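You operate a simulated robot arm through the tools that you are given. There is no shell and no other tool. Be economical: measure what you need, move in short steps, check, and stop when the job is done.

The job below is to be done with a simulated two-armed robot. You get a single attempt, and the scene is never put back.

Task
Open the beige fridge door, press the boost key to switch it on, then shut the door.
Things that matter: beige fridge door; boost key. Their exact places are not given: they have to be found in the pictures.

Only the result counts: the job must be done as asked and must still hold three seconds after the hand-in. Knocking over, shifting, dropping, spilling or breaking anything else fails it.

Robot
Two 7-joint arms with two-finger parallel grippers on one trunk, on a base that drives. Base frame: it is fixed to the floor where the robot stands at the start and does not move with it; the origin is under the middle of the robot, x ahead of it, y to its left, z up. Readings come in mm, rad, newtons and seconds.
The left shoulder is at the start at [50, 158, 1033], the right one opposite. With the tool pointing down near the work surface each hand reaches from about 100 to 660 mm from the robot's upright axis, wherever it stands, measured 20 degrees to its own side. Places, roughly: beige fridge door [500, 300, 500]; boost key [600, 0, 800]. Payload 3.91 kg a hand.
The TCP of each hand is the grasp point between the finger pads, 30 mm short of the fingertips. In the tool frame z runs along the fingers and y along their closing line. The gripper opens to 110 mm. The fingers are 20 mm wide and 10 mm thick; the gripper's body (48 by 112 mm) begins 55 mm behind the TCP.
Orientation is that of the tool frame in the base frame, as [roll, pitch, yaw] about the fixed x, y, z axes, in that order (R = Rz(yaw) Ry(pitch) Rx(roll)). With the fingers straight down and closing along the base's y, the tool's x points along the base's -x, its y along +y and its z along -z.

Tools
- The arms move only by the tool send_rows. It takes "left_rows", "right_rows" or both (then of equal length, played together; a hand with none holds still); each is a list of rows, each a list of 7 numbers: the gripper command, from -1 (shut) to 1 (fully open), values between in proportion, then the shift along the tool's x, y, z in units of 50 mm (1.0 is 50 mm), then the turn, a rotation vector about the tool's x, y, z in units of 5 degrees (1.0 is 5 degrees). In form: [[claw, x, y, z, wx, wy, wz], ...]. A call has 1 to 8 rows; each row shifts and turns the commanded pose from where the row before left it, along the tool's axes as they then stand. A call with a number of a shift or a turn outside -1 to 1 is refused whole. Rows are played at 5 a second. More than 50 mm and 0.15 rad between two rows, or a gripper value outside its range, and nothing of the call is played. A pose out of reach is approached as far as the arm can. The call stops where the force on the tool passes 40 N (or 10 N more than at its start, if that is more) or the arm is blocked; 0.2 s more then pass. Each finger travels about 153 mm/s and halts on what it meets, pressing with about 21 N; the grip force reading is that of the motor and also rises with nothing between the fingers. The clock runs only during rows and for 0.2 s after the last one: add rows that do not move to give the fingers time. The reply holds the time, the measured pose of the TCP, the force on the tool along the base axes, the opening and the grip force, in the units named above and with some noise, with the torque about the TCP (base axes, N m) and any sound that the robot's microphone picked up.
- Cameras (640 x 400 px; columns grow to the right, rows downward): "scene" is now at [108.8, 26.6, 1142.9]; the picture's right is [0.45, -0.89, 0.00], its down [-0.69, -0.35, -0.64] and it looks along [0.57, 0.29, -0.77] (base axes); focal length 214 px, centre (320, 200). "left" rides on the left gripper at [72, -17, -103] in its tool frame; the picture's right is [0.23, 0.97, 0.00], its down [-0.76, 0.18, -0.62] and it looks along [-0.61, 0.14, 0.78] (tool axes); focal length 222 px, centre (320, 200). "right" rides on the right gripper at [72, 17, -103] in its tool frame; the picture's right is [-0.23, 0.97, 0.00], its down [-0.76, -0.18, -0.62] and it looks along [-0.61, -0.14, 0.78] (tool axes); focal length 222 px, centre (320, 200).
- camera(camera): a new picture of that camera. No time passes.
- raise_lower(by): slides the trunk up (or, below 0, down) by that many mm; the arms and the scene camera ride with it, the base frame stays. It gives what a move gives, with no picture.
- steer(legs): drives the robot by 1 to 6 legs, each [ahead, turn to the left] in mm and rad, along the robot's own axes; the way and the turn of a leg run together, so that a leg with both is an arc; at most 1500 mm and 3.142 rad a leg. The arms and the cameras ride along, it lands a little off, and it stops where it bumps. It gives what a move gives.
- turn_head(pan, tilt): turns the head with the scene camera to pan (to the left, within 1.396 rad either way) and tilt (down, from -0.506 to 1.204), counted from straight ahead of the robot. It gives what a move gives.
- probe_pixels(camera, pixels): there is no depth. For up to 12 entries [column, row, z] of the newest picture of that camera ("zoom" is the newest enlarged one), the place [x, y] in the base frame at which the ray of that pixel passes the height z, good to about 2 mm, but the place of the scene camera against the robot may be out by one fixed shift of up to 12 mm in any direction. No time passes.
- zoom(camera, box): a new picture of the part [left, top, right, bottom] of that camera's present view, enlarged. No time passes.
- job_done(): hands the job in; it is judged then, once.

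Keep the steps short. Do not move on a guess: measure, check each grasp and each placing, and mend mistakes. In all there are 80 turns and 70 pictures (those below and enlarged ones count). Leave the grippers open and the arms clear of the work at the hand-in unless told otherwise, and finish with a single line.

The tools are called after "Call:" by a JSON object that holds its "method" and its "body". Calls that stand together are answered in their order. send_rows: Moves the arms, as the interface text tells. Its arguments: {"type":"object","properties":{"left_rows":{"type":"array","items":{"type":"array","items":{"type":"number"}}},"right_rows":{"type":"array","items":{"type":"array","items":{"type":"number"}}}},"required":[]} The other tools are called the same way: raise_lower (by) slides the trunk up or down; steer (legs) drives the base; turn_head (pan, tilt) turns the head that bears the scene camera; camera (camera) takes a picture; probe_pixels (camera, pixels) gives the place at which the rays of pixels pass given heights; zoom (camera, box) takes an enlarged picture of a part of a camera's view; job_done () hands the job in.

At the start:

```text
clock: 0.0
left_tcp_pos: [422.7, 365.3, 1040.2]
left_tool_rot: [3.141, 0.002, 3.141]
left_contact_force: [-0.3, 0.0, 1.4]
left_ft_torque: [-0.02, -0.03, 0.01]
left_opening: 109.8
left_grasp_force: 0.0
right_tcp_pos: [460.8, -65.5, 1035.3]
right_tool_rot: [3.141, 0.0, -3.142]
right_contact_force: [-0.2, 1.2, 0.7]
right_ft_torque: [-0.03, 0.0, -0.01]
right_opening: 110.0
right_grasp_force: 0.0
trunk travel left (down, up): [-275.0, 207.0]
robot x, y, heading: [-1.0, -3.4, -0.001]
head pan, tilt: [0.468, 0.874]
```

scene: 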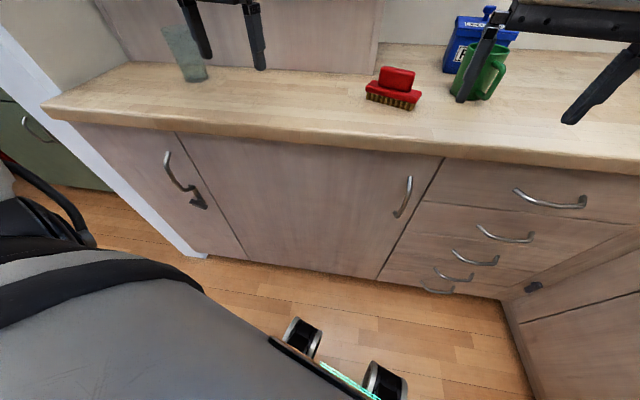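
right: 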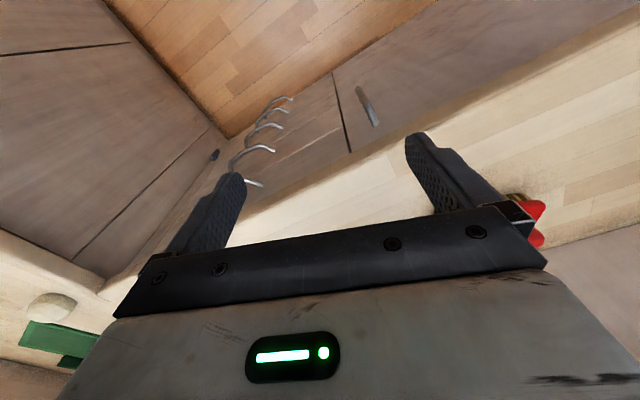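
left: 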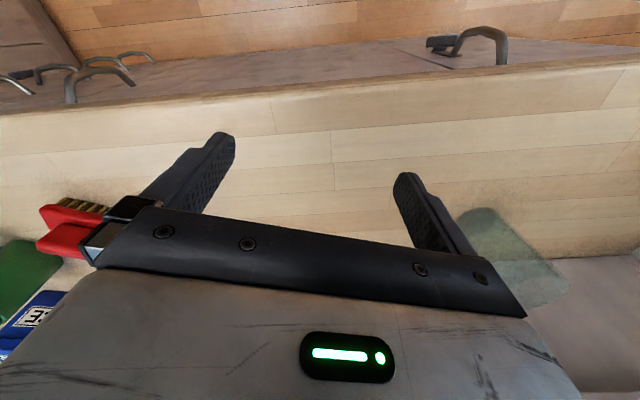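

I see a counter with several beige cabinet fronts. First I look around with the head to find the fridge door and the boost key.

Call:
{"method": "zoom", "body": {"camera": "scene", "box": [80, 100, 460, 300]}}

Call:
{"method": "turn_head", "body": {"pan": 0.3, "tilt": 0.3}}

Call:
{"method": "camera", "body": {"camera": "scene"}}

```text
1.68 times, centred on (270, 200) of scene
```

zoom: 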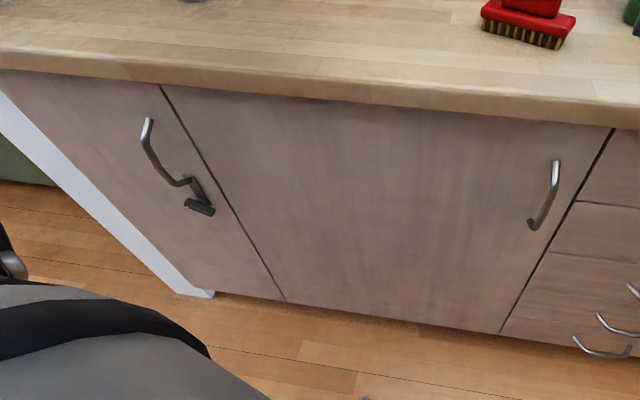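

```text
clock: 1.0
left_tcp_pos: [422.8, 366.3, 1040.1]
left_tool_rot: [3.141, 0.0, -3.14]
left_contact_force: [0.4, 0.0, -0.5]
left_ft_torque: [-0.01, 0.01, 0.01]
left_opening: 110.1
left_grasp_force: 0.0
right_tcp_pos: [460.3, -65.3, 1035.8]
right_tool_rot: [3.141, 0.001, -3.141]
right_contact_force: [0.5, -0.4, -0.6]
right_ft_torque: [0.0, -0.04, 0.02]
right_opening: 110.1
right_grasp_force: 0.0
trunk travel left (down, up): [-275.0, 207.0]
robot x, y, heading: [-3.1, 4.2, 0.0]
head pan, tilt: [0.3, 0.3]
```

```text
65 pictures are left
```

scene: 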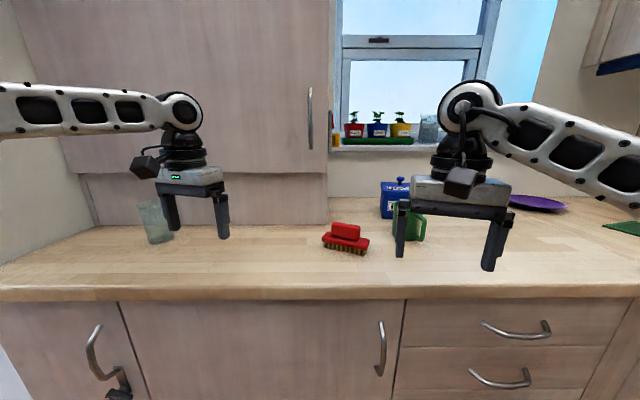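

I probe the counter edge, handles and the door seams to work out the geometry, and look right too.

Call:
{"method": "probe_pixels", "body": {"camera": "scene", "pixels": [[120, 290, 675], [400, 286, 675], [380, 322, 600], [380, 322, 550], [382, 374, 500], [98, 326, 600], [100, 378, 500], [405, 302, 640], [120, 304, 640], [335, 252, 675]]}}

Call:
{"method": "turn_head", "body": {"pan": -0.6, "tilt": 0.5}}

Call:
{"method": "camera", "body": {"camera": "scene"}}

Call:
{"method": "turn_head", "body": {"pan": 0.9, "tilt": 0.7}}

Call:
{"method": "camera", "body": {"camera": "scene"}}

```text
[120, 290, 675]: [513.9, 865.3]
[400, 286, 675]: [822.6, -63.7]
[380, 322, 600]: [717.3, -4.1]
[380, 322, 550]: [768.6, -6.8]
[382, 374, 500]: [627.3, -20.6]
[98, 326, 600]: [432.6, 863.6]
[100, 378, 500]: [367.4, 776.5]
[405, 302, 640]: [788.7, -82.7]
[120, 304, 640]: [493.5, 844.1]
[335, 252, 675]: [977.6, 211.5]
```

```text
clock: 2.2
left_tcp_pos: [423.5, 364.3, 1039.9]
left_tool_rot: [-3.142, 0.002, -3.141]
left_contact_force: [-0.4, -0.2, 0.5]
left_ft_torque: [0.01, 0.04, 0.04]
left_opening: 110.0
left_grasp_force: 0.1
right_tcp_pos: [461.3, -64.3, 1036.5]
right_tool_rot: [-3.141, -0.001, -3.141]
right_contact_force: [0.5, 0.0, -0.2]
right_ft_torque: [-0.01, 0.03, 0.0]
right_opening: 110.0
right_grasp_force: 0.0
trunk travel left (down, up): [-275.0, 207.0]
robot x, y, heading: [1.5, -0.7, 0.003]
head pan, tilt: [-0.6, 0.499]
```

```text
64 pictures are left
```

scene: 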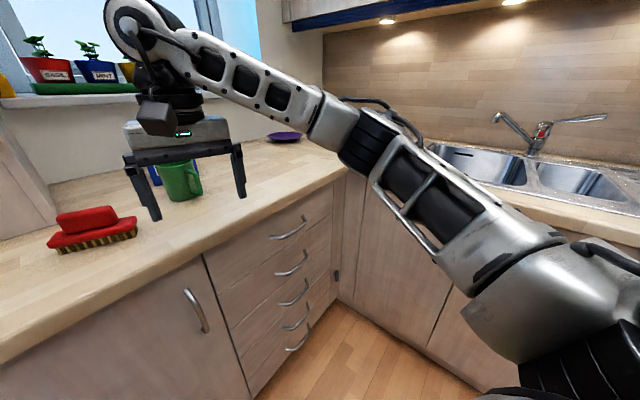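

```text
clock: 3.8
left_tcp_pos: [422.8, 365.7, 1040.0]
left_tool_rot: [-3.141, 0.002, 3.14]
left_contact_force: [-0.2, 0.2, -0.7]
left_ft_torque: [-0.02, 0.05, -0.01]
left_opening: 110.1
left_grasp_force: 0.1
right_tcp_pos: [461.4, -64.4, 1035.7]
right_tool_rot: [-3.141, -0.001, 3.141]
right_contact_force: [-0.7, 0.9, -0.3]
right_ft_torque: [-0.02, 0.0, 0.01]
right_opening: 109.8
right_grasp_force: 0.1
trunk travel left (down, up): [-275.0, 207.0]
robot x, y, heading: [1.4, -0.7, 0.003]
head pan, tilt: [0.901, 0.7]
```

```text
63 pictures are left
```

scene: 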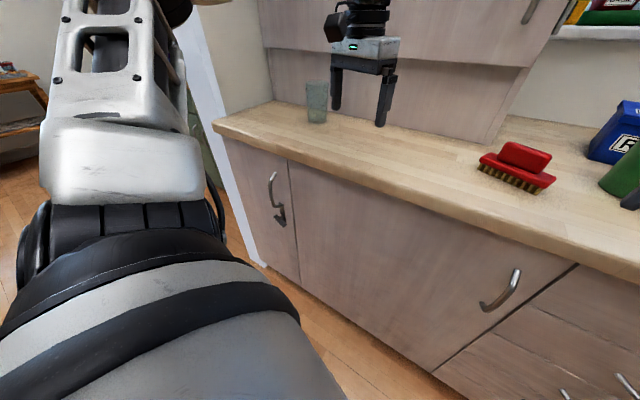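

The counter front runs diagonally (turned ~18°). I zoom the left door's handle with the dark fitting and the wide door's handle, and cross-check the geometry with the left hand camera.

Call:
{"method": "zoom", "body": {"camera": "scene", "box": [220, 140, 340, 280]}}

Call:
{"method": "zoom", "body": {"camera": "scene", "box": [400, 220, 640, 400]}}

Call:
{"method": "probe_pixels", "body": {"camera": "left", "pixels": [[20, 121, 675], [330, 87, 675], [600, 68, 675], [460, 40, 500], [505, 40, 500], [505, 62, 600]]}}

Call:
{"method": "probe_pixels", "body": {"camera": "scene", "pixels": [[215, 127, 675], [400, 195, 675], [600, 256, 675], [288, 165, 640], [300, 283, 100], [300, 283, 0], [240, 245, 0], [262, 266, 0]]}}

```text
2.86 times, centred on (280, 210) of scene
```

zoom: 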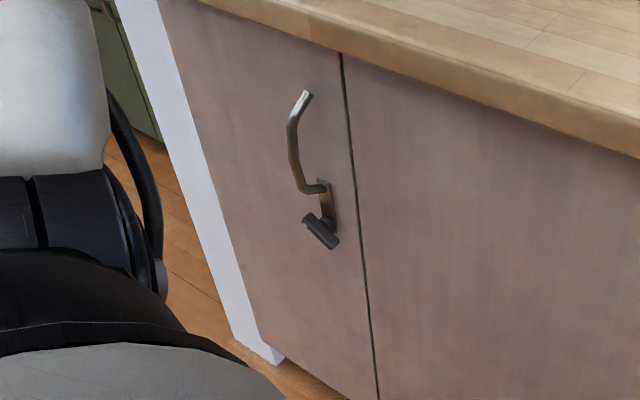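

```text
2.22 times, centred on (520, 310) of scene
```

zoom: 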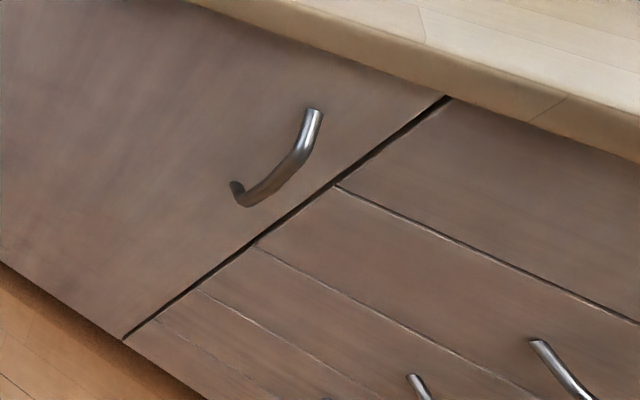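

```text
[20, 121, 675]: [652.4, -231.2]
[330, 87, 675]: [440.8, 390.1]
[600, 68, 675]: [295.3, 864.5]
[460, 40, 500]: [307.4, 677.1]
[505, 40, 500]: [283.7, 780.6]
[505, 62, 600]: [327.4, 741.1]
```

```text
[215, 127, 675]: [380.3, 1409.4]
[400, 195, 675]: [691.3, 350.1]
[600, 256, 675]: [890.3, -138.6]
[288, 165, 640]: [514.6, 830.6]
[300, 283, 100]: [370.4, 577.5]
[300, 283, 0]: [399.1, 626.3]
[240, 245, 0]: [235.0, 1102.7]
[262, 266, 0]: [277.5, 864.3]
```

Cross-checking the left and scene cameras, the counter edge is really at z≈860. The front plane is n=(0.949,0.316), n·p≈525. The wide door is about 650 mm wide, hinge on the left near (364,569). Its handle is near (512,-2) at z 640–786. That fits the fridge door hint. I turn the robot square to the counter and look to the right to see the free floor.

Call:
{"method": "steer", "body": {"legs": [[0, 0.322]]}}

Call:
{"method": "turn_head", "body": {"pan": -0.5, "tilt": 0.9}}

Call:
{"method": "camera", "body": {"camera": "scene"}}

Call:
{"method": "probe_pixels", "body": {"camera": "scene", "pixels": [[320, 200, 0], [320, 200, 860]]}}

```text
clock: 5.2
left_tcp_pos: [286.6, 480.4, 1039.9]
left_tool_rot: [-3.141, 0.002, -2.822]
left_contact_force: [0.0, -0.3, -0.9]
left_ft_torque: [0.0, -0.03, 0.01]
left_opening: 109.8
left_grasp_force: 0.1
right_tcp_pos: [458.3, 82.6, 1036.7]
right_tool_rot: [3.141, 0.0, -2.823]
right_contact_force: [0.1, -0.2, 0.6]
right_ft_torque: [0.0, -0.04, -0.06]
right_opening: 110.1
right_grasp_force: 0.0
trunk travel left (down, up): [-275.0, 207.0]
robot x, y, heading: [-3.0, 1.3, 0.319]
head pan, tilt: [0.901, 0.7]
```

```text
clock: 6.7
left_tcp_pos: [286.6, 480.0, 1040.1]
left_tool_rot: [3.141, 0.001, -2.822]
left_contact_force: [-0.3, -0.4, 0.7]
left_ft_torque: [0.01, 0.02, 0.01]
left_opening: 110.2
left_grasp_force: 0.0
right_tcp_pos: [457.4, 83.6, 1035.1]
right_tool_rot: [3.141, -0.001, -2.823]
right_contact_force: [0.2, 0.6, -0.1]
right_ft_torque: [0.02, 0.02, -0.03]
right_opening: 110.2
right_grasp_force: 0.1
trunk travel left (down, up): [-275.0, 207.0]
robot x, y, heading: [4.9, -1.2, 0.315]
head pan, tilt: [-0.499, 0.901]
```

```text
60 pictures are left
```

scene: 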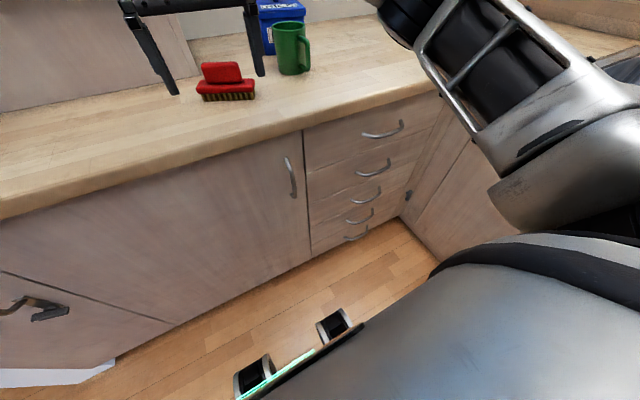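

```text
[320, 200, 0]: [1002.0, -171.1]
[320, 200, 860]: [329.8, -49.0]
```

I probe the inner corner, seam foot and the robot's own base corner at floor level.

Call:
{"method": "probe_pixels", "body": {"camera": "scene", "pixels": [[400, 216, 0], [312, 258, 50], [435, 262, 0], [335, 322, 60], [252, 375, 60], [286, 158, 786], [294, 197, 639], [117, 362, 0], [303, 131, 820], [174, 325, 50], [1, 270, 820], [439, 88, 860]]}}

```text
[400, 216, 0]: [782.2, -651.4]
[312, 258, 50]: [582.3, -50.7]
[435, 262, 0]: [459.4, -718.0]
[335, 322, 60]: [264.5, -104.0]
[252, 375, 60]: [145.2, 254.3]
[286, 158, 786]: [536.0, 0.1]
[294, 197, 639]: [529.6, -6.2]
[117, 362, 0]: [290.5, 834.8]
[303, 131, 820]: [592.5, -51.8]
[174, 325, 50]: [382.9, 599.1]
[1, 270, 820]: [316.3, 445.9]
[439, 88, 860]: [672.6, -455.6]
```

The geometry agrees across views. I back the robot off to the right, clear of the door's swing, to about n=-130, u=-350, by turning left, reversing, and turning back.

Call:
{"method": "steer", "body": {"legs": [[0, 1.215], [-373, 0], [0, -1.215]]}}

Call:
{"method": "turn_head", "body": {"pan": 0.2, "tilt": 0.7}}

Call:
{"method": "camera", "body": {"camera": "scene"}}

```text
clock: 15.2
left_tcp_pos: [279.2, 100.5, 1040.5]
left_tool_rot: [3.141, 0.001, -2.836]
left_contact_force: [-0.1, -0.8, -0.5]
left_ft_torque: [0.0, -0.04, -0.03]
left_opening: 110.0
left_grasp_force: 0.0
right_tcp_pos: [445.8, -297.4, 1035.5]
right_tool_rot: [3.141, 0.0, -2.836]
right_contact_force: [0.0, 0.6, -0.8]
right_ft_torque: [-0.01, 0.0, 0.03]
right_opening: 110.2
right_grasp_force: 0.0
trunk travel left (down, up): [-275.0, 207.0]
robot x, y, heading: [-12.9, -374.4, 0.308]
head pan, tilt: [-0.499, 0.901]
```

```text
clock: 16.3
left_tcp_pos: [279.3, 101.3, 1040.6]
left_tool_rot: [-3.141, 0.001, -2.834]
left_contact_force: [0.1, 0.0, 0.3]
left_ft_torque: [0.01, -0.01, 0.01]
left_opening: 109.8
left_grasp_force: 0.0
right_tcp_pos: [444.4, -297.9, 1036.2]
right_tool_rot: [3.141, 0.0, -2.836]
right_contact_force: [0.1, 0.0, 0.5]
right_ft_torque: [-0.01, 0.0, -0.02]
right_opening: 110.1
right_grasp_force: 0.1
trunk travel left (down, up): [-275.0, 207.0]
robot x, y, heading: [-11.8, -374.0, 0.304]
head pan, tilt: [0.201, 0.7]
```

```text
59 pictures are left
```

scene: 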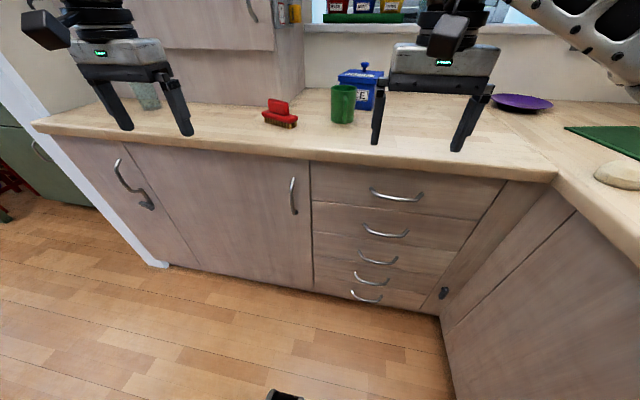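

The robot is now clear. I turn the left tool from pointing down to pointing forward (about -90° about tool y), in place at height; first eight rows.

Call:
{"method": "send_rows", "body": {"left_rows": [[1, -0.2, 0, 0, 0, -1, 0], [1, -0.2, 0, 0, 0, -1, 0], [1, -0.2, 0, 0, 0, -1, 0], [1, -0.2, 0, 0, 0, -1, 0], [1, -0.2, 0, 0, 0, -1, 0], [1, -0.2, 0, 0, 0, -1, 0], [1, -0.2, 0, 0, 0, -1, 0], [1, -0.2, 0, 0, 0, -1, 0]]}}

Call:
{"method": "probe_pixels", "body": {"camera": "scene", "pixels": [[292, 178, 780], [296, 213, 640], [312, 163, 820], [313, 290, 60], [127, 145, 820], [198, 264, 60]]}}

Call:
{"method": "zoom", "body": {"camera": "scene", "box": [240, 140, 360, 230]}}

```text
clock: 18.1
left_tcp_pos: [352.1, 124.7, 1064.1]
left_tool_rot: [-3.141, 0.702, -2.835]
left_contact_force: [0.4, -0.2, 0.4]
left_ft_torque: [-0.01, 0.01, 0.02]
left_opening: 110.0
left_grasp_force: 0.1
right_tcp_pos: [445.6, -298.4, 1035.7]
right_tool_rot: [-3.141, -0.001, -2.834]
right_contact_force: [0.5, -0.7, 1.1]
right_ft_torque: [0.0, 0.0, -0.06]
right_opening: 109.7
right_grasp_force: 0.0
trunk travel left (down, up): [-275.0, 207.0]
robot x, y, heading: [-9.8, -372.0, 0.301]
head pan, tilt: [0.201, 0.7]
```

```text
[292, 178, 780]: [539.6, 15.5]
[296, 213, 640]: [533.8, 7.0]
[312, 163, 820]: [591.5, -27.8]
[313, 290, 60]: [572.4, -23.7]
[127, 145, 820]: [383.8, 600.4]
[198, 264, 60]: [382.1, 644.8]
```

```text
4.44 times, centred on (300, 185) of scene
```

zoom: 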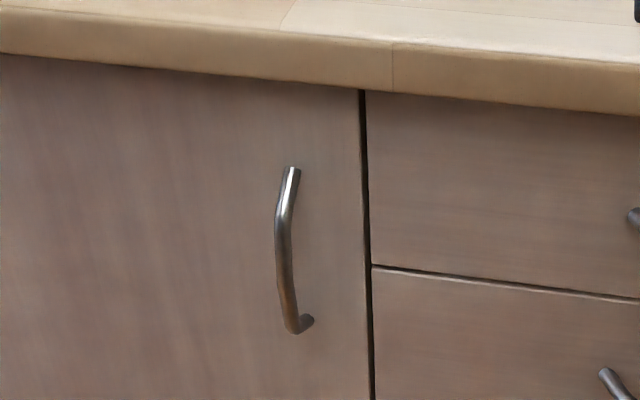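

Rotation works (40° so far). I continue to horizontal and start lowering and shifting right a bit.

Call:
{"method": "send_rows", "body": {"left_rows": [[1, 0, 0, 0, 0, -1, 0], [1, 0, 0, 0, 0, -1, 0], [1, 0, 0, 0, 0, -1, 0], [1, 0, 0, 0, 0, -1, 0], [1, 0, 0, 0, 0, -1, 0], [1, 0, 0, 0, 0, -1, 0], [1, 0, 0, 0, 0, -1, 0], [1, 0, 0, 0, 0, -1, 0]]}}

Call:
{"method": "send_rows", "body": {"left_rows": [[1, 0.5, -0.5, 0, 0, -1, 0], [1, 0.5, -0.5, 0, 0, -1, 0], [1, 0.8, -0.5, 0, 0, 0, 0], [1, 0.8, -0.5, 0, 0, 0, 0], [1, 0.8, -0.5, 0, 0, 0, 0], [1, 0.8, -0.5, 0, 0, 0, 0], [1, 0.8, 0, 0, 0, 0, 0], [1, 0.8, 0, 0, 0, 0, 0]]}}

Call:
{"method": "camera", "body": {"camera": "left"}}

Call:
{"method": "camera", "body": {"camera": "scene"}}

```text
clock: 19.9
left_tcp_pos: [350.4, 123.2, 1063.3]
left_tool_rot: [-3.14, 1.398, -2.835]
left_contact_force: [-0.3, -0.1, 0.4]
left_ft_torque: [0.01, -0.02, -0.05]
left_opening: 110.0
left_grasp_force: 0.1
right_tcp_pos: [445.5, -297.1, 1035.5]
right_tool_rot: [-3.141, 0.0, -2.835]
right_contact_force: [0.0, 0.0, -0.1]
right_ft_torque: [-0.02, -0.01, -0.02]
right_opening: 110.0
right_grasp_force: 0.0
trunk travel left (down, up): [-275.0, 207.0]
robot x, y, heading: [-18.8, -374.7, 0.306]
head pan, tilt: [0.201, 0.7]
```

```text
clock: 21.7
left_tcp_pos: [376.5, 15.1, 856.6]
left_tool_rot: [-0.291, 1.569, 0.013]
left_contact_force: [-0.7, 0.1, 0.2]
left_ft_torque: [-0.03, 0.03, 0.02]
left_opening: 110.0
left_grasp_force: 0.0
left hand out of reach, approached as far as the arm can: row 6, 7, 8
right_tcp_pos: [445.1, -297.7, 1036.7]
right_tool_rot: [3.141, -0.001, -2.833]
right_contact_force: [1.0, 0.5, -0.1]
right_ft_torque: [-0.02, 0.02, 0.01]
right_opening: 110.2
right_grasp_force: 0.0
trunk travel left (down, up): [-275.0, 207.0]
robot x, y, heading: [-12.6, -379.8, 0.304]
head pan, tilt: [0.201, 0.7]
```

```text
57 pictures are left
```

left: 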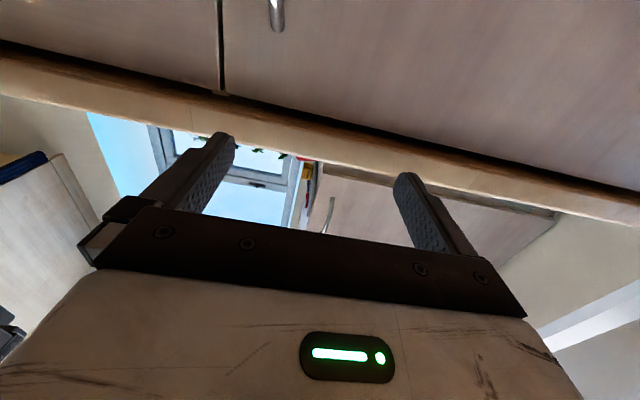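

```text
56 pictures are left
```

scene: 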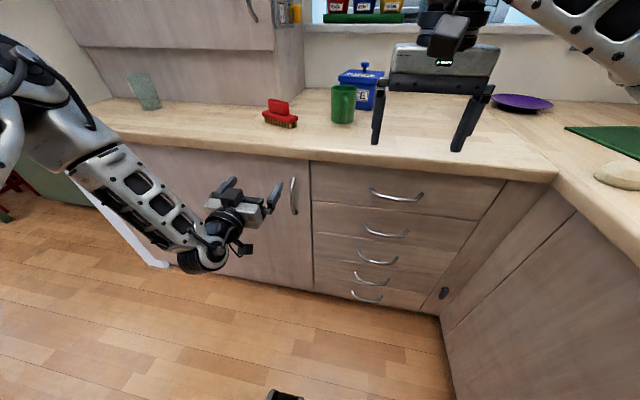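

The arm can't go lower in this posture, so I lower the trunk 145 mm to bring the hand to handle height (z≈712). Then I look with the left camera.

Call:
{"method": "raise_lower", "body": {"by": -145}}

Call:
{"method": "camera", "body": {"camera": "left"}}

Call:
{"method": "camera", "body": {"camera": "scene"}}

```text
clock: 23.4
left_tcp_pos: [376.4, 15.1, 712.7]
left_tool_rot: [0.058, 1.57, 0.365]
left_contact_force: [-0.3, 0.0, 0.1]
left_ft_torque: [-0.01, 0.01, -0.04]
left_opening: 109.7
left_grasp_force: 0.0
right_tcp_pos: [445.1, -296.9, 892.0]
right_tool_rot: [3.141, -0.001, -2.834]
right_contact_force: [0.0, -0.4, 0.1]
right_ft_torque: [0.0, 0.01, 0.0]
right_opening: 109.9
right_grasp_force: 0.0
trunk travel left (down, up): [-130.0, 352.0]
robot x, y, heading: [-10.7, -369.4, 0.304]
head pan, tilt: [0.201, 0.7]
```

```text
55 pictures are left
```

left: 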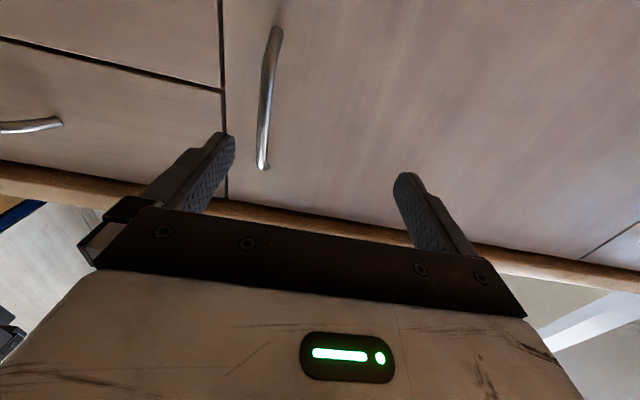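

```text
54 pictures are left
```

scene: 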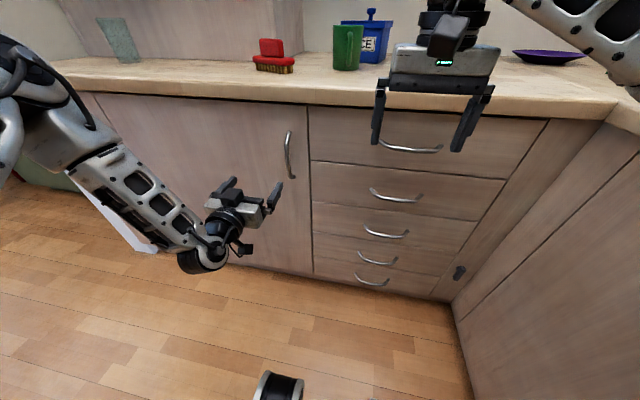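

In the left camera the bar runs from (277,30) to (263,168). That puts it about 153 mm ahead and 58 mm to the right of the TCP, agreeing with the scene estimate. I shift right 58 mm and advance 115 mm, then check.

Call:
{"method": "send_rows", "body": {"left_rows": [[1, 0, -0.58, 0, 0, 0, 0], [1, 0, -0.58, 0, 0, 0, 0], [1, 0, 0, 0.6, 0, 0, 0], [1, 0, 0, 0.6, 0, 0, 0], [1, 0, 0, 0.6, 0, 0, 0], [1, 0, 0, 0.5, 0, 0, 0], [1, 0, 0, 0, 0, 0, 0]]}}

Call:
{"method": "camera", "body": {"camera": "left"}}

Call:
{"method": "zoom", "body": {"camera": "scene", "box": [180, 90, 360, 250]}}

```text
clock: 25.0
left_tcp_pos: [486.8, 19.7, 757.8]
left_tool_rot: [0.357, 1.57, 0.664]
left_contact_force: [0.8, 0.1, 0.3]
left_ft_torque: [-0.02, 0.02, -0.02]
left_opening: 110.0
left_grasp_force: 0.1
left hand out of reach, approached as far as the arm can: row 1, 2, 4, 5, 6
right_tcp_pos: [445.5, -299.3, 890.3]
right_tool_rot: [3.141, 0.002, -2.836]
right_contact_force: [0.1, 0.5, -0.9]
right_ft_torque: [0.01, -0.02, 0.02]
right_opening: 109.7
right_grasp_force: 0.2
trunk travel left (down, up): [-130.0, 352.0]
robot x, y, heading: [-16.8, -373.9, 0.299]
head pan, tilt: [0.201, 0.7]
```

```text
53 pictures are left
```

left: 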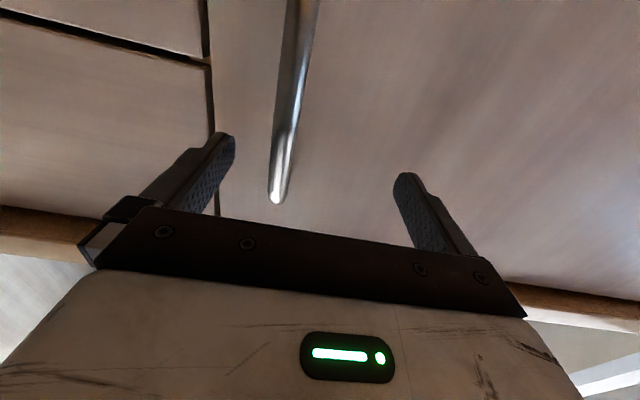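

```text
2.50 times, centred on (270, 170) of scene
```

zoom: 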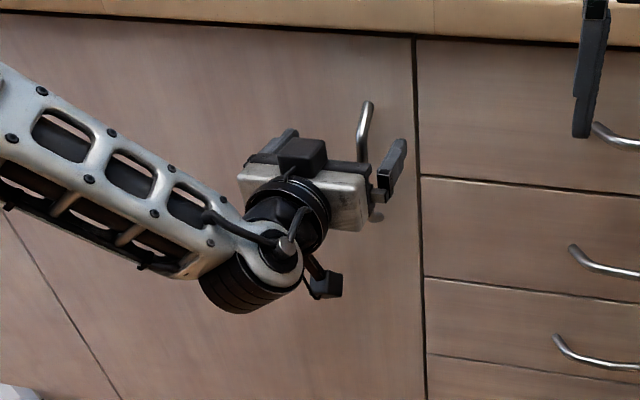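

The hand drifted up to z=758 because some rows were out of reach. I lower the trunk 40 mm, then try the remaining ~25 mm to the right.

Call:
{"method": "raise_lower", "body": {"by": -40}}

Call:
{"method": "send_rows", "body": {"left_rows": [[1, 0, -0.25, 0, 0, 0, 0], [1, 0, -0.25, 0, 0, 0, 0], [1, 0, 0, 0, 0, 0, 0]]}}

Call:
{"method": "camera", "body": {"camera": "left"}}

```text
clock: 25.8
left_tcp_pos: [487.8, 20.8, 716.8]
left_tool_rot: [-0.537, 1.57, -0.231]
left_contact_force: [0.1, -1.0, -0.5]
left_ft_torque: [0.0, -0.01, 0.0]
left_opening: 110.1
left_grasp_force: 0.0
right_tcp_pos: [444.9, -298.3, 850.8]
right_tool_rot: [3.14, -0.002, -2.834]
right_contact_force: [-0.8, -0.8, 0.2]
right_ft_torque: [0.0, 0.0, 0.03]
right_opening: 109.9
right_grasp_force: 0.1
trunk travel left (down, up): [-90.0, 392.0]
robot x, y, heading: [-12.9, -374.5, 0.305]
head pan, tilt: [0.201, 0.7]
```

```text
clock: 26.6
left_tcp_pos: [488.0, 1.8, 727.0]
left_tool_rot: [3.034, 1.569, -2.945]
left_contact_force: [0.4, -1.0, -0.2]
left_ft_torque: [0.0, -0.02, 0.05]
left_opening: 110.0
left_grasp_force: 0.0
left hand out of reach, approached as far as the arm can: row 1, 2
right_tcp_pos: [446.3, -298.4, 850.6]
right_tool_rot: [-3.141, 0.0, -2.836]
right_contact_force: [0.0, -0.6, 0.2]
right_ft_torque: [-0.02, -0.01, -0.01]
right_opening: 110.1
right_grasp_force: 0.1
trunk travel left (down, up): [-90.0, 392.0]
robot x, y, heading: [-14.3, -373.1, 0.305]
head pan, tilt: [0.201, 0.7]
```

```text
51 pictures are left
```

left: 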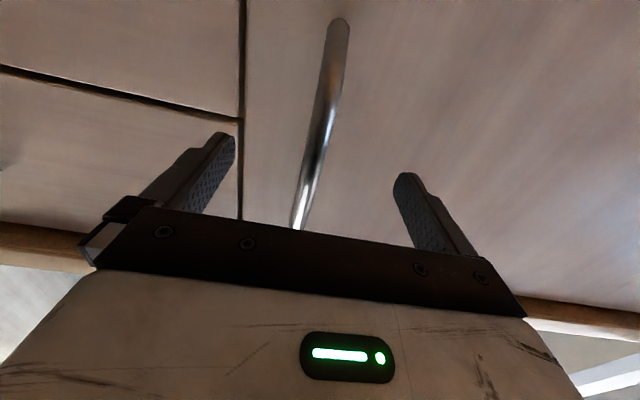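

The bar now runs midway between the fingers. I advance 40 mm slowly and look again before closing.

Call:
{"method": "send_rows", "body": {"left_rows": [[1, 0, 0, 0.3, 0, 0, 0], [1, 0, 0, 0.3, 0, 0, 0], [1, 0, 0, 0.2, 0, 0, 0], [1, 0, 0, 0, 0, 0, 0]]}}

Call:
{"method": "camera", "body": {"camera": "left"}}

Call:
{"method": "zoom", "body": {"camera": "scene", "box": [180, 60, 360, 220]}}

```text
clock: 27.2
left_tcp_pos: [498.6, 11.4, 730.9]
left_tool_rot: [2.943, 1.565, -3.035]
left_contact_force: [-15.2, -5.2, 5.2]
left_ft_torque: [0.39, -0.21, 0.92]
left_opening: 110.0
left_grasp_force: 0.0
left hand out of reach, approached as far as the arm can: row 1, 2
right_tcp_pos: [443.3, -297.1, 851.5]
right_tool_rot: [3.141, 0.002, -2.835]
right_contact_force: [0.2, 0.1, -1.0]
right_ft_torque: [0.01, 0.05, 0.02]
right_opening: 109.6
right_grasp_force: 0.1
trunk travel left (down, up): [-90.0, 392.0]
robot x, y, heading: [-16.3, -374.0, 0.306]
head pan, tilt: [0.201, 0.7]
stopped in row 2 (left hand): the force on the tool passed its limit (the readings are from after the stop); the commanded pose is now the measured one
```

```text
50 pictures are left
```

left: 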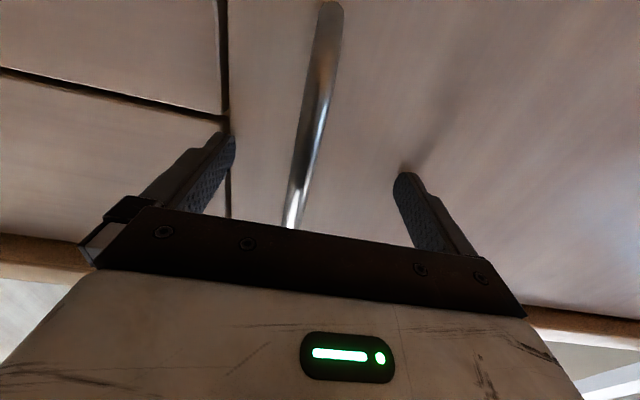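

```text
2.50 times, centred on (270, 140) of scene
```

zoom: 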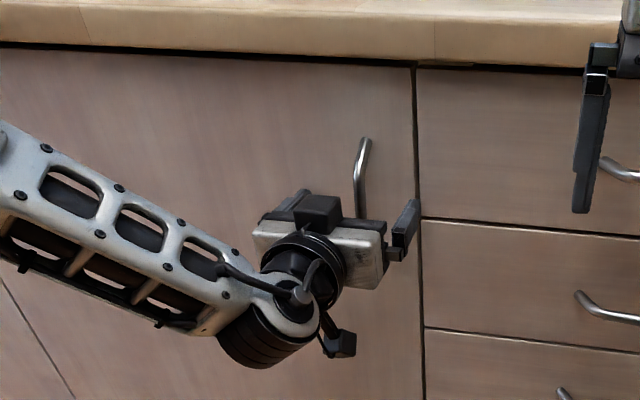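

The fingertips touch the door face, with force -16 N, so the bar is already at pad depth. I back off 4 mm and close.

Call:
{"method": "send_rows", "body": {"left_rows": [[1, 0, 0, -0.1, 0, 0, 0], [0, 0, 0, 0, 0, 0, 0], [-1, 0, 0, 0, 0, 0, 0], [-1, 0, 0, 0, 0, 0, 0], [-1, 0, 0, 0, 0, 0, 0]]}}

Call:
{"method": "camera", "body": {"camera": "left"}}

```text
clock: 28.1
left_tcp_pos: [497.9, -0.4, 729.5]
left_tool_rot: [-3.029, 1.554, -2.757]
left_contact_force: [1.0, -1.5, -0.5]
left_ft_torque: [-0.06, -0.08, -0.2]
left_opening: 11.8
left_grasp_force: 44.8
right_tcp_pos: [444.9, -298.3, 851.3]
right_tool_rot: [-3.141, -0.001, -2.836]
right_contact_force: [0.0, -0.9, -0.3]
right_ft_torque: [0.02, 0.03, 0.01]
right_opening: 109.7
right_grasp_force: 0.1
trunk travel left (down, up): [-90.0, 392.0]
robot x, y, heading: [-18.2, -375.3, 0.304]
head pan, tilt: [0.201, 0.7]
stopped in row 4 (left hand): the force on the tool passed its limit (the readings are from after the stop); the commanded pose is now the measured one
```

```text
48 pictures are left
```

left: 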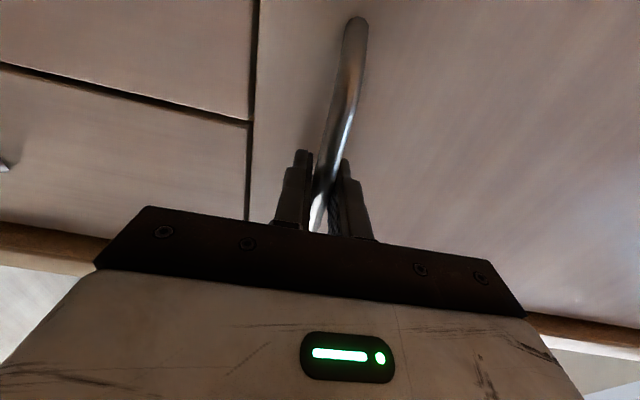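

The bar is held (opening 11.8 mm, grip 44.8). I now pull along the door's arc (radius ~597 mm) in small 2° steps, turning the tool with the door.

Call:
{"method": "send_rows", "body": {"left_rows": [[-1, 0, 0.03, -0.2, 0.2, 0, 0], [-1, 0, 0.03, -0.41, 0.4, 0, 0], [-1, 0, 0.03, -0.41, 0.4, 0, 0], [-1, 0, 0.03, -0.41, 0.4, 0, 0]]}}

Call:
{"method": "camera", "body": {"camera": "scene"}}

```text
clock: 29.1
left_tcp_pos: [427.5, -15.6, 730.1]
left_tool_rot: [-2.999, 1.547, -2.853]
left_contact_force: [2.3, -23.0, -12.0]
left_ft_torque: [0.01, -0.66, 0.26]
left_opening: 11.7
left_grasp_force: 44.8
right_tcp_pos: [446.1, -298.9, 851.0]
right_tool_rot: [3.139, -0.001, -2.836]
right_contact_force: [0.5, -0.2, -1.0]
right_ft_torque: [0.0, -0.04, -0.02]
right_opening: 109.9
right_grasp_force: 0.1
trunk travel left (down, up): [-90.0, 392.0]
robot x, y, heading: [-15.2, -372.9, 0.304]
head pan, tilt: [0.201, 0.7]
```

```text
47 pictures are left
```

scene: 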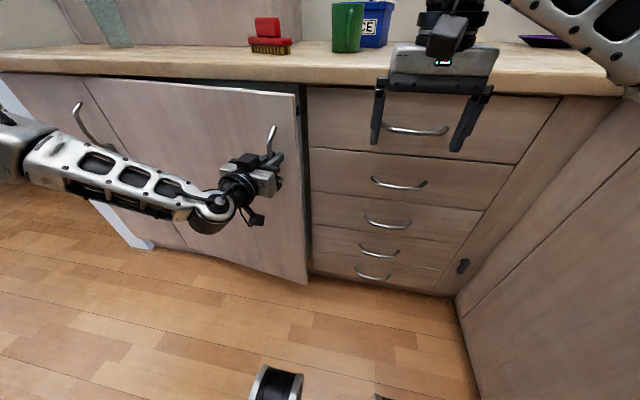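

The door is opening (about 7°). I keep following the arc with six more small rows.

Call:
{"method": "send_rows", "body": {"left_rows": [[-1, 0, 0.02, -0.41, 0.3, 0, 0], [-1, 0, 0.02, -0.41, 0.3, 0, 0], [-1, 0, 0.02, -0.41, 0.4, 0, 0], [-1, 0, 0.03, -0.41, 0.4, 0, 0], [-1, 0, 0.03, -0.41, 0.4, 0, 0], [-1, 0, 0.03, -0.41, 0.4, 0, 0]]}}

```text
clock: 30.5
left_tcp_pos: [302.9, -16.2, 730.1]
left_tool_rot: [-2.829, 1.544, -2.874]
left_contact_force: [-2.2, -24.9, -20.1]
left_ft_torque: [0.28, -0.21, 0.22]
left_opening: 11.6
left_grasp_force: 44.7
right_tcp_pos: [445.4, -299.1, 850.5]
right_tool_rot: [-3.141, -0.003, -2.833]
right_contact_force: [-0.4, -0.2, -0.2]
right_ft_torque: [-0.03, 0.01, 0.0]
right_opening: 109.8
right_grasp_force: 0.1
trunk travel left (down, up): [-90.0, 392.0]
robot x, y, heading: [-16.0, -373.6, 0.3]
head pan, tilt: [0.201, 0.7]
```

Door at ~19°, following well. Seven more rows.

Call:
{"method": "send_rows", "body": {"left_rows": [[-1, 0.02, 0.02, -0.41, 0.35, 0, 0], [-1, 0.02, 0.02, -0.41, 0.4, 0, 0], [-1, 0.02, 0.02, -0.41, 0.4, 0, 0], [-1, 0, 0.03, -0.41, 0.4, 0, 0], [-1, 0, 0.03, -0.41, 0.4, 0, 0], [-1, 0, 0.03, -0.41, 0.4, 0, 0], [-1, 0, 0.03, -0.41, 0.4, 0, 0]]}}

Call:
{"method": "camera", "body": {"camera": "scene"}}

```text
clock: 32.1
left_tcp_pos: [162.4, 16.4, 730.6]
left_tool_rot: [-2.435, 1.551, -2.714]
left_contact_force: [-7.9, -21.3, -23.4]
left_ft_torque: [0.35, -1.12, 0.11]
left_opening: 12.1
left_grasp_force: 45.1
right_tcp_pos: [446.4, -297.1, 850.3]
right_tool_rot: [3.141, 0.002, -2.835]
right_contact_force: [0.0, -0.2, -0.2]
right_ft_torque: [0.03, -0.02, -0.01]
right_opening: 109.9
right_grasp_force: 0.0
trunk travel left (down, up): [-90.0, 392.0]
robot x, y, heading: [-14.4, -375.0, 0.304]
head pan, tilt: [0.201, 0.7]
```

```text
46 pictures are left
```

scene: 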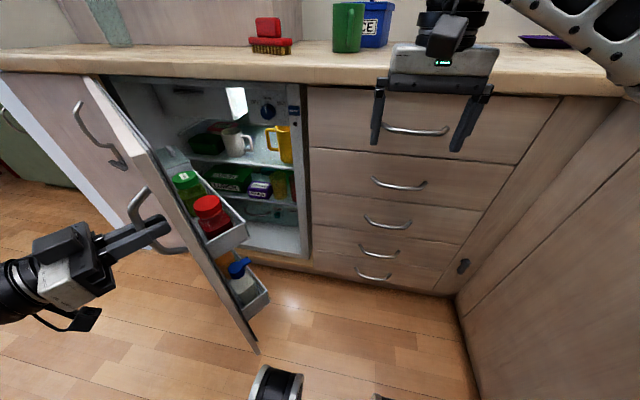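

The fridge is open ~35° and its inside is visible. There is a dial near (268,108) and something on the right frame near (293,110). I zoom in.

Call:
{"method": "zoom", "body": {"camera": "scene", "box": [220, 70, 320, 140]}}

```text
5.71 times, centred on (270, 105) of scene
```

zoom: 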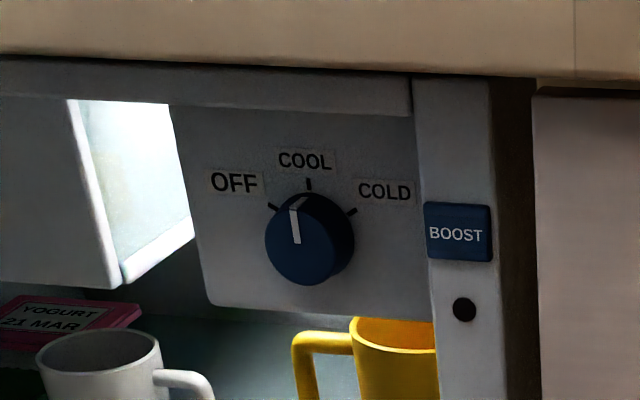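

The BOOST key is on the right frame of the fridge at scene pixel ≈(294.5,110.6), with a dark lamp beneath it. I probe it at several heights. I leave the left hand holding the door and turn the right tool forward with the fingers shut.

Call:
{"method": "probe_pixels", "body": {"camera": "zoom", "pixels": [[459, 232, 830], [459, 232, 800], [459, 232, 770], [426, 232, 800], [491, 232, 800], [459, 203, 800], [459, 261, 800]]}}

Call:
{"method": "send_rows", "body": {"right_rows": [[-1, 0, 0, 0, 0, -1, 0], [-1, 0, 0, 0, 0, -1, 0], [-1, 0, 0, 0, 0, -1, 0], [-1, 0, 0, 0, 0, -1, 0], [-1, 0, 0, 0, 0, -1, 0], [-1, 0, 0, 0, 0, -1, 0], [-1, 0, 0, 0, 0, -1, 0], [-1, 0, 0, 0, 0, -1, 0]]}}

```text
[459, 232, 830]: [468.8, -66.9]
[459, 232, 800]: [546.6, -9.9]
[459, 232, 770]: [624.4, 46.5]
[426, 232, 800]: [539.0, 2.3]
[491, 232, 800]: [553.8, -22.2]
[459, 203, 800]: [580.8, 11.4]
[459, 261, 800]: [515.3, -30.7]
```

```text
clock: 33.9
left_tcp_pos: [163.8, 16.3, 731.7]
left_tool_rot: [-2.49, 1.55, -2.773]
left_contact_force: [-6.2, -17.5, -30.2]
left_ft_torque: [0.5, -0.15, 0.09]
left_opening: 11.6
left_grasp_force: 45.4
right_tcp_pos: [445.5, -298.1, 851.4]
right_tool_rot: [3.141, 0.699, -2.836]
right_contact_force: [0.4, 0.3, 0.3]
right_ft_torque: [0.03, -0.01, 0.02]
right_opening: 0.2
right_grasp_force: 20.8
trunk travel left (down, up): [-90.0, 392.0]
robot x, y, heading: [-18.2, -373.4, 0.305]
head pan, tilt: [0.201, 0.7]
```

The key is estimated near n≈535, u≈-178, z≈794. I finish turning the right tool, then shift it left toward the key's line.

Call:
{"method": "send_rows", "body": {"right_rows": [[-1, 0, 0, 0, 0, -1, 0], [-1, 0, 0, 0, 0, -1, 0], [-1, 0, 0, 0, 0, -1, 0], [-1, 0, 0, 0, 0, -1, 0], [-1, 0, 0, 0, 0, -1, 0], [-1, 0, 0, 0, 0, -1, 0], [-1, 0, 0, 0, 0, -1, 0], [-1, 0, 0, 0, 0, -1, 0]]}}

Call:
{"method": "send_rows", "body": {"right_rows": [[-1, 0, 0.5, 0, 0, -1, 0], [-1, 0, 0.5, 0, 0, -1, 0], [-1, 0.1, 0.7, 0, 0, 0, 0], [-1, 0.2, 0.7, 0, 0, 0, 0], [-1, 0.2, 0.7, 0, 0, 0, 0], [-1, 0.3, 0.7, 0, 0, 0, 0], [-1, 0.3, 0.7, 0, 0, 0, 0]]}}

Call:
{"method": "camera", "body": {"camera": "right"}}

Call:
{"method": "camera", "body": {"camera": "scene"}}

```text
clock: 35.7
left_tcp_pos: [163.0, 16.3, 731.0]
left_tool_rot: [-2.483, 1.551, -2.765]
left_contact_force: [-5.3, -16.7, -29.9]
left_ft_torque: [0.49, -0.2, 0.03]
left_opening: 12.1
left_grasp_force: 45.3
right_tcp_pos: [444.4, -298.7, 851.0]
right_tool_rot: [-3.14, 1.399, -2.835]
right_contact_force: [0.1, 0.0, -0.7]
right_ft_torque: [0.02, 0.0, 0.02]
right_opening: 0.2
right_grasp_force: 21.0
trunk travel left (down, up): [-90.0, 392.0]
robot x, y, heading: [-14.0, -373.2, 0.302]
head pan, tilt: [0.201, 0.7]
```

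```text
clock: 37.3
left_tcp_pos: [163.4, 15.9, 730.2]
left_tool_rot: [-2.473, 1.552, -2.758]
left_contact_force: [-6.1, -16.7, -30.6]
left_ft_torque: [0.4, -0.79, -0.03]
left_opening: 11.8
left_grasp_force: 44.2
right_tcp_pos: [377.3, -83.4, 796.7]
right_tool_rot: [2.786, 1.569, 3.093]
right_contact_force: [-0.4, -0.2, 0.3]
right_ft_torque: [-0.01, -0.02, 0.01]
right_opening: 0.1
right_grasp_force: 21.4
trunk travel left (down, up): [-90.0, 392.0]
robot x, y, heading: [-14.9, -376.1, 0.3]
head pan, tilt: [0.201, 0.7]
```

```text
44 pictures are left
```

right: 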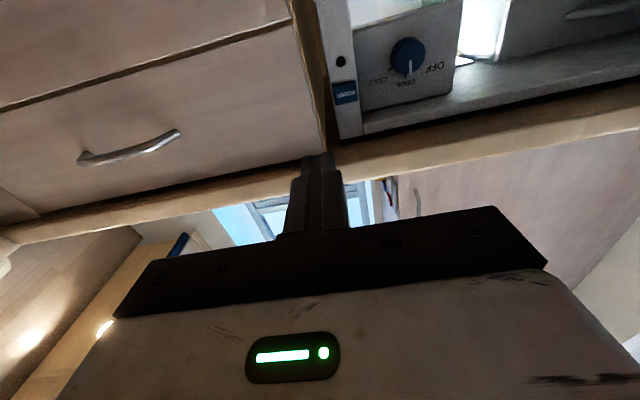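

```text
43 pictures are left
```

scene: 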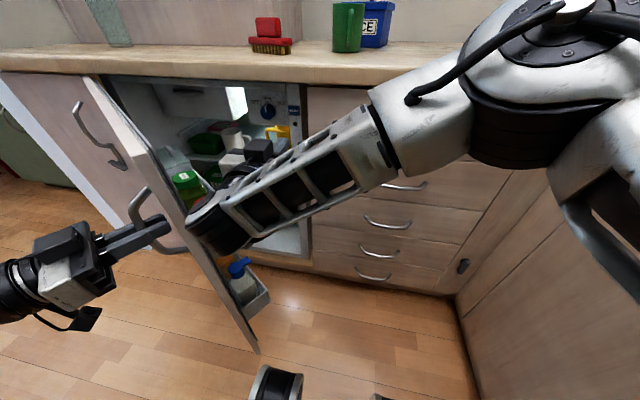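

In the right camera the BOOST key is at (345,93), roughly 33 mm left of the tool axis, level with it and ~200 mm ahead. The right wrist is close to the door's edge, so I first open the door another ~10° with the left hand.

Call:
{"method": "send_rows", "body": {"left_rows": [[-1, 0.03, 0.03, -0.41, 0.4, 0, 0], [-1, 0.03, 0.03, -0.41, 0.4, 0, 0], [-1, 0.03, 0.03, -0.41, 0.4, 0, 0], [-1, 0, 0.03, -0.41, 0.4, 0, 0], [-1, 0, 0.03, -0.41, 0.4, 0, 0], [-1, 0, 0.03, -0.41, 0.4, 0, 0]]}}

Call:
{"method": "camera", "body": {"camera": "scene"}}

```text
clock: 38.7
left_tcp_pos: [52.6, 70.5, 730.4]
left_tool_rot: [-2.086, 1.558, -2.561]
left_contact_force: [18.9, 29.0, 22.7]
left_ft_torque: [0.54, -0.79, -0.08]
left_opening: 11.8
left_grasp_force: 45.2
right_tcp_pos: [378.4, -83.5, 797.7]
right_tool_rot: [-3.137, 1.57, -2.831]
right_contact_force: [0.4, 0.5, -0.4]
right_ft_torque: [-0.04, 0.0, 0.01]
right_opening: 0.0
right_grasp_force: 20.9
trunk travel left (down, up): [-90.0, 392.0]
robot x, y, heading: [-13.2, -374.9, 0.307]
head pan, tilt: [0.201, 0.7]
```

```text
42 pictures are left
```

scene: 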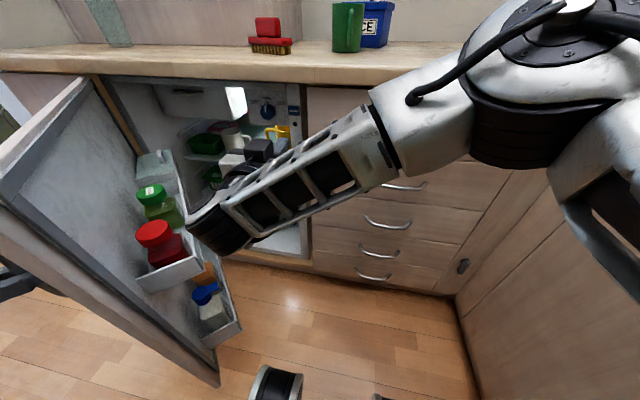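

The door is now ~45° open with good clearance. I bring the right hand 33 mm left, then 90 mm ahead, and look again.

Call:
{"method": "send_rows", "body": {"right_rows": [[-1, 0, 0.22, 0.3, 0, 0, 0], [-1, 0, 0.22, 0.5, 0, 0, 0], [-1, -0.05, 0.22, 0.5, 0, 0, 0], [-1, -0.04, 0, 0.5, 0, 0, 0], [-1, 0, 0, 0, 0, 0, 0]]}}

Call:
{"method": "camera", "body": {"camera": "right"}}

```text
clock: 39.9
left_tcp_pos: [52.6, 71.5, 731.6]
left_tool_rot: [-2.26, 1.561, -2.732]
left_contact_force: [2.5, 4.3, 1.3]
left_ft_torque: [0.81, 0.08, 0.07]
left_opening: 11.7
left_grasp_force: 45.1
right_tcp_pos: [456.2, -31.7, 800.7]
right_tool_rot: [-2.734, 1.568, -2.425]
right_contact_force: [-0.4, 0.0, 1.0]
right_ft_torque: [-0.01, 0.01, 0.0]
right_opening: 0.1
right_grasp_force: 20.5
right hand out of reach, approached as far as the arm can: row 3
trunk travel left (down, up): [-90.0, 392.0]
robot x, y, heading: [-13.9, -376.4, 0.306]
head pan, tilt: [0.201, 0.7]
stopped in row 5 (left hand): the force on the tool passed its limit (the readings are from after the stop); the commanded pose is now the measured one
```

```text
41 pictures are left
```

right: 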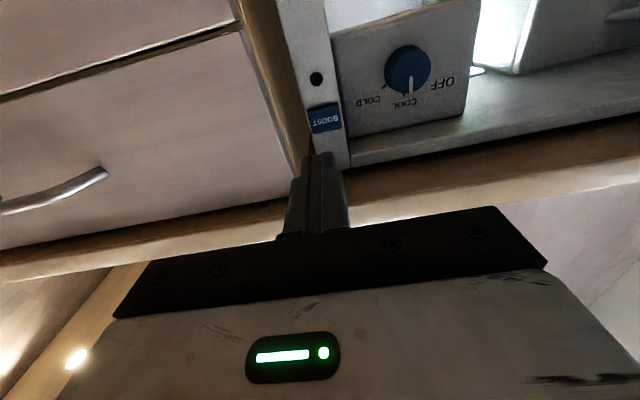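

Key now at (326,118): about 7 mm left, level, and tips ~85 mm short. I align and advance 65 mm, then check.

Call:
{"method": "send_rows", "body": {"right_rows": [[-1, 0, 0.07, 0.4, 0, 0, 0], [-1, 0, 0.07, 0.4, 0, 0, 0], [-1, 0, 0, 0.4, 0, 0, 0], [-1, 0, 0, 0.1, 0, 0, 0], [-1, 0, 0, 0, 0, 0, 0]]}}

Call:
{"method": "camera", "body": {"camera": "right"}}

Call:
{"method": "zoom", "body": {"camera": "scene", "box": [220, 70, 340, 170]}}

```text
clock: 41.0
left_tcp_pos: [52.4, 70.8, 731.4]
left_tool_rot: [-2.061, 1.558, -2.533]
left_contact_force: [6.2, 10.9, -1.4]
left_ft_torque: [0.75, -0.12, -0.07]
left_opening: 12.2
left_grasp_force: 45.4
right_tcp_pos: [516.5, -25.3, 804.5]
right_tool_rot: [-2.658, 1.568, -2.35]
right_contact_force: [-0.4, 0.7, -0.1]
right_ft_torque: [0.01, 0.0, 0.02]
right_opening: 0.0
right_grasp_force: 20.8
right hand out of reach, approached as far as the arm can: row 1, 2, 3
trunk travel left (down, up): [-90.0, 392.0]
robot x, y, heading: [-14.9, -374.0, 0.3]
head pan, tilt: [0.201, 0.7]
```

```text
40 pictures are left
```

right: 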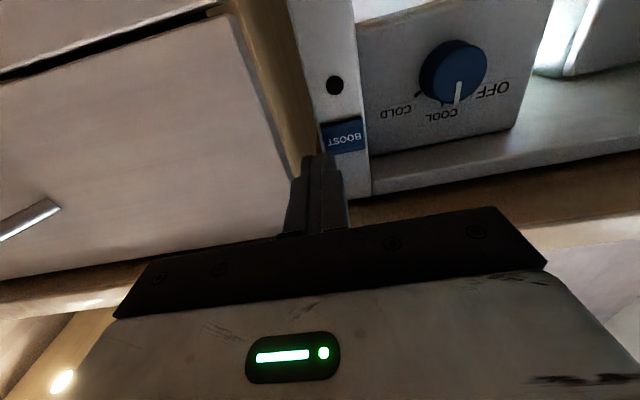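

```text
4.00 times, centred on (280, 120) of scene
```

zoom: 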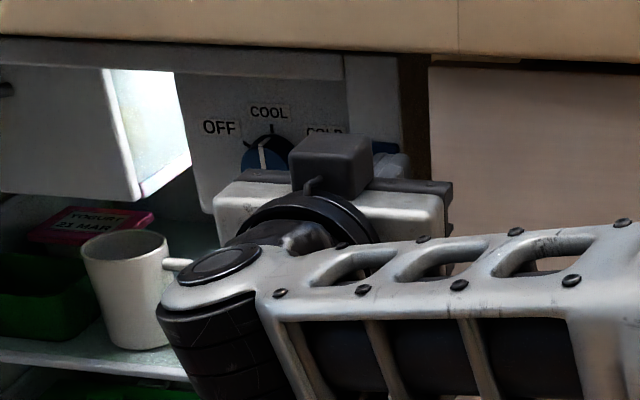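

The reach limits let the hand slip right. The key is now at (344,134), about 20 mm left and 4 mm below the tool axis. I correct sideways before pressing.

Call:
{"method": "send_rows", "body": {"right_rows": [[-1, 0.04, 0.2, 0, 0, 0, 0], [-1, 0.04, 0.2, 0, 0, 0, 0], [-1, 0, 0, 0, 0, 0, 0]]}}

Call:
{"method": "camera", "body": {"camera": "right"}}

```text
clock: 41.9
left_tcp_pos: [51.3, 70.7, 730.8]
left_tool_rot: [-2.049, 1.559, -2.52]
left_contact_force: [8.2, 11.8, -2.6]
left_ft_torque: [0.77, -0.1, -0.1]
left_opening: 11.9
left_grasp_force: 45.5
right_tcp_pos: [509.6, -26.2, 805.1]
right_tool_rot: [-2.808, 1.566, -2.499]
right_contact_force: [-0.4, -0.1, 0.1]
right_ft_torque: [0.03, 0.02, -0.03]
right_opening: 0.1
right_grasp_force: 21.5
right hand out of reach, approached as far as the arm can: row 1, 2
trunk travel left (down, up): [-90.0, 392.0]
robot x, y, heading: [-13.0, -373.7, 0.305]
head pan, tilt: [0.201, 0.7]
```

```text
38 pictures are left
```

right: 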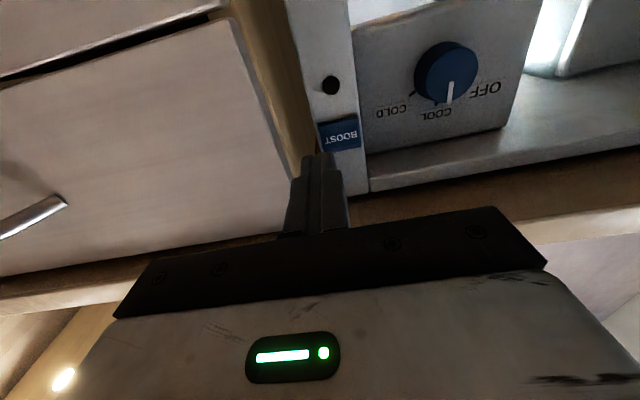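

The tool pointing straight ahead is at the arm's limit. Turning it ~20° left, in line with the shoulder, gives more reach and swings the tips left. I do that in place.

Call:
{"method": "send_rows", "body": {"right_rows": [[-1, 0, 0, -0.1, -1, 0, 0], [-1, 0, 0, 0, -1, 0, 0], [-1, 0, 0, 0, -1, 0, 0], [-1, 0, 0, 0, -1, 0, 0], [-1, 0, 0, 0, 0, 0, 0]]}}

Call:
{"method": "camera", "body": {"camera": "right"}}

```text
clock: 43.0
left_tcp_pos: [51.9, 71.0, 730.7]
left_tool_rot: [-2.035, 1.558, -2.507]
left_contact_force: [8.5, 13.5, -2.3]
left_ft_torque: [0.69, -0.33, -0.09]
left_opening: 11.8
left_grasp_force: 45.0
right_tcp_pos: [505.7, -26.2, 804.3]
right_tool_rot: [-2.958, 1.567, -2.3]
right_contact_force: [-1.2, -0.1, 1.2]
right_ft_torque: [0.01, 0.0, 0.01]
right_opening: 0.0
right_grasp_force: 21.0
trunk travel left (down, up): [-90.0, 392.0]
robot x, y, heading: [-16.0, -375.8, 0.299]
head pan, tilt: [0.201, 0.7]
```

```text
37 pictures are left
```

right: 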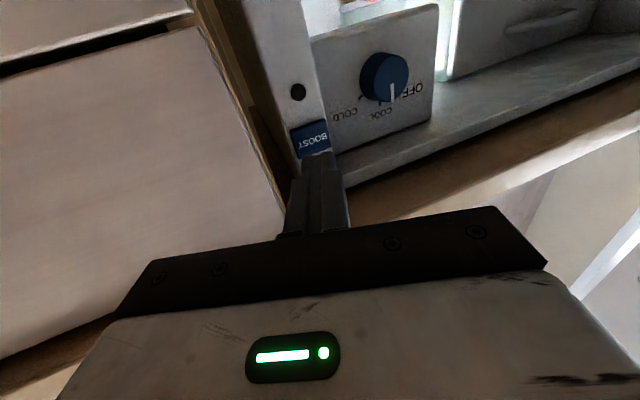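

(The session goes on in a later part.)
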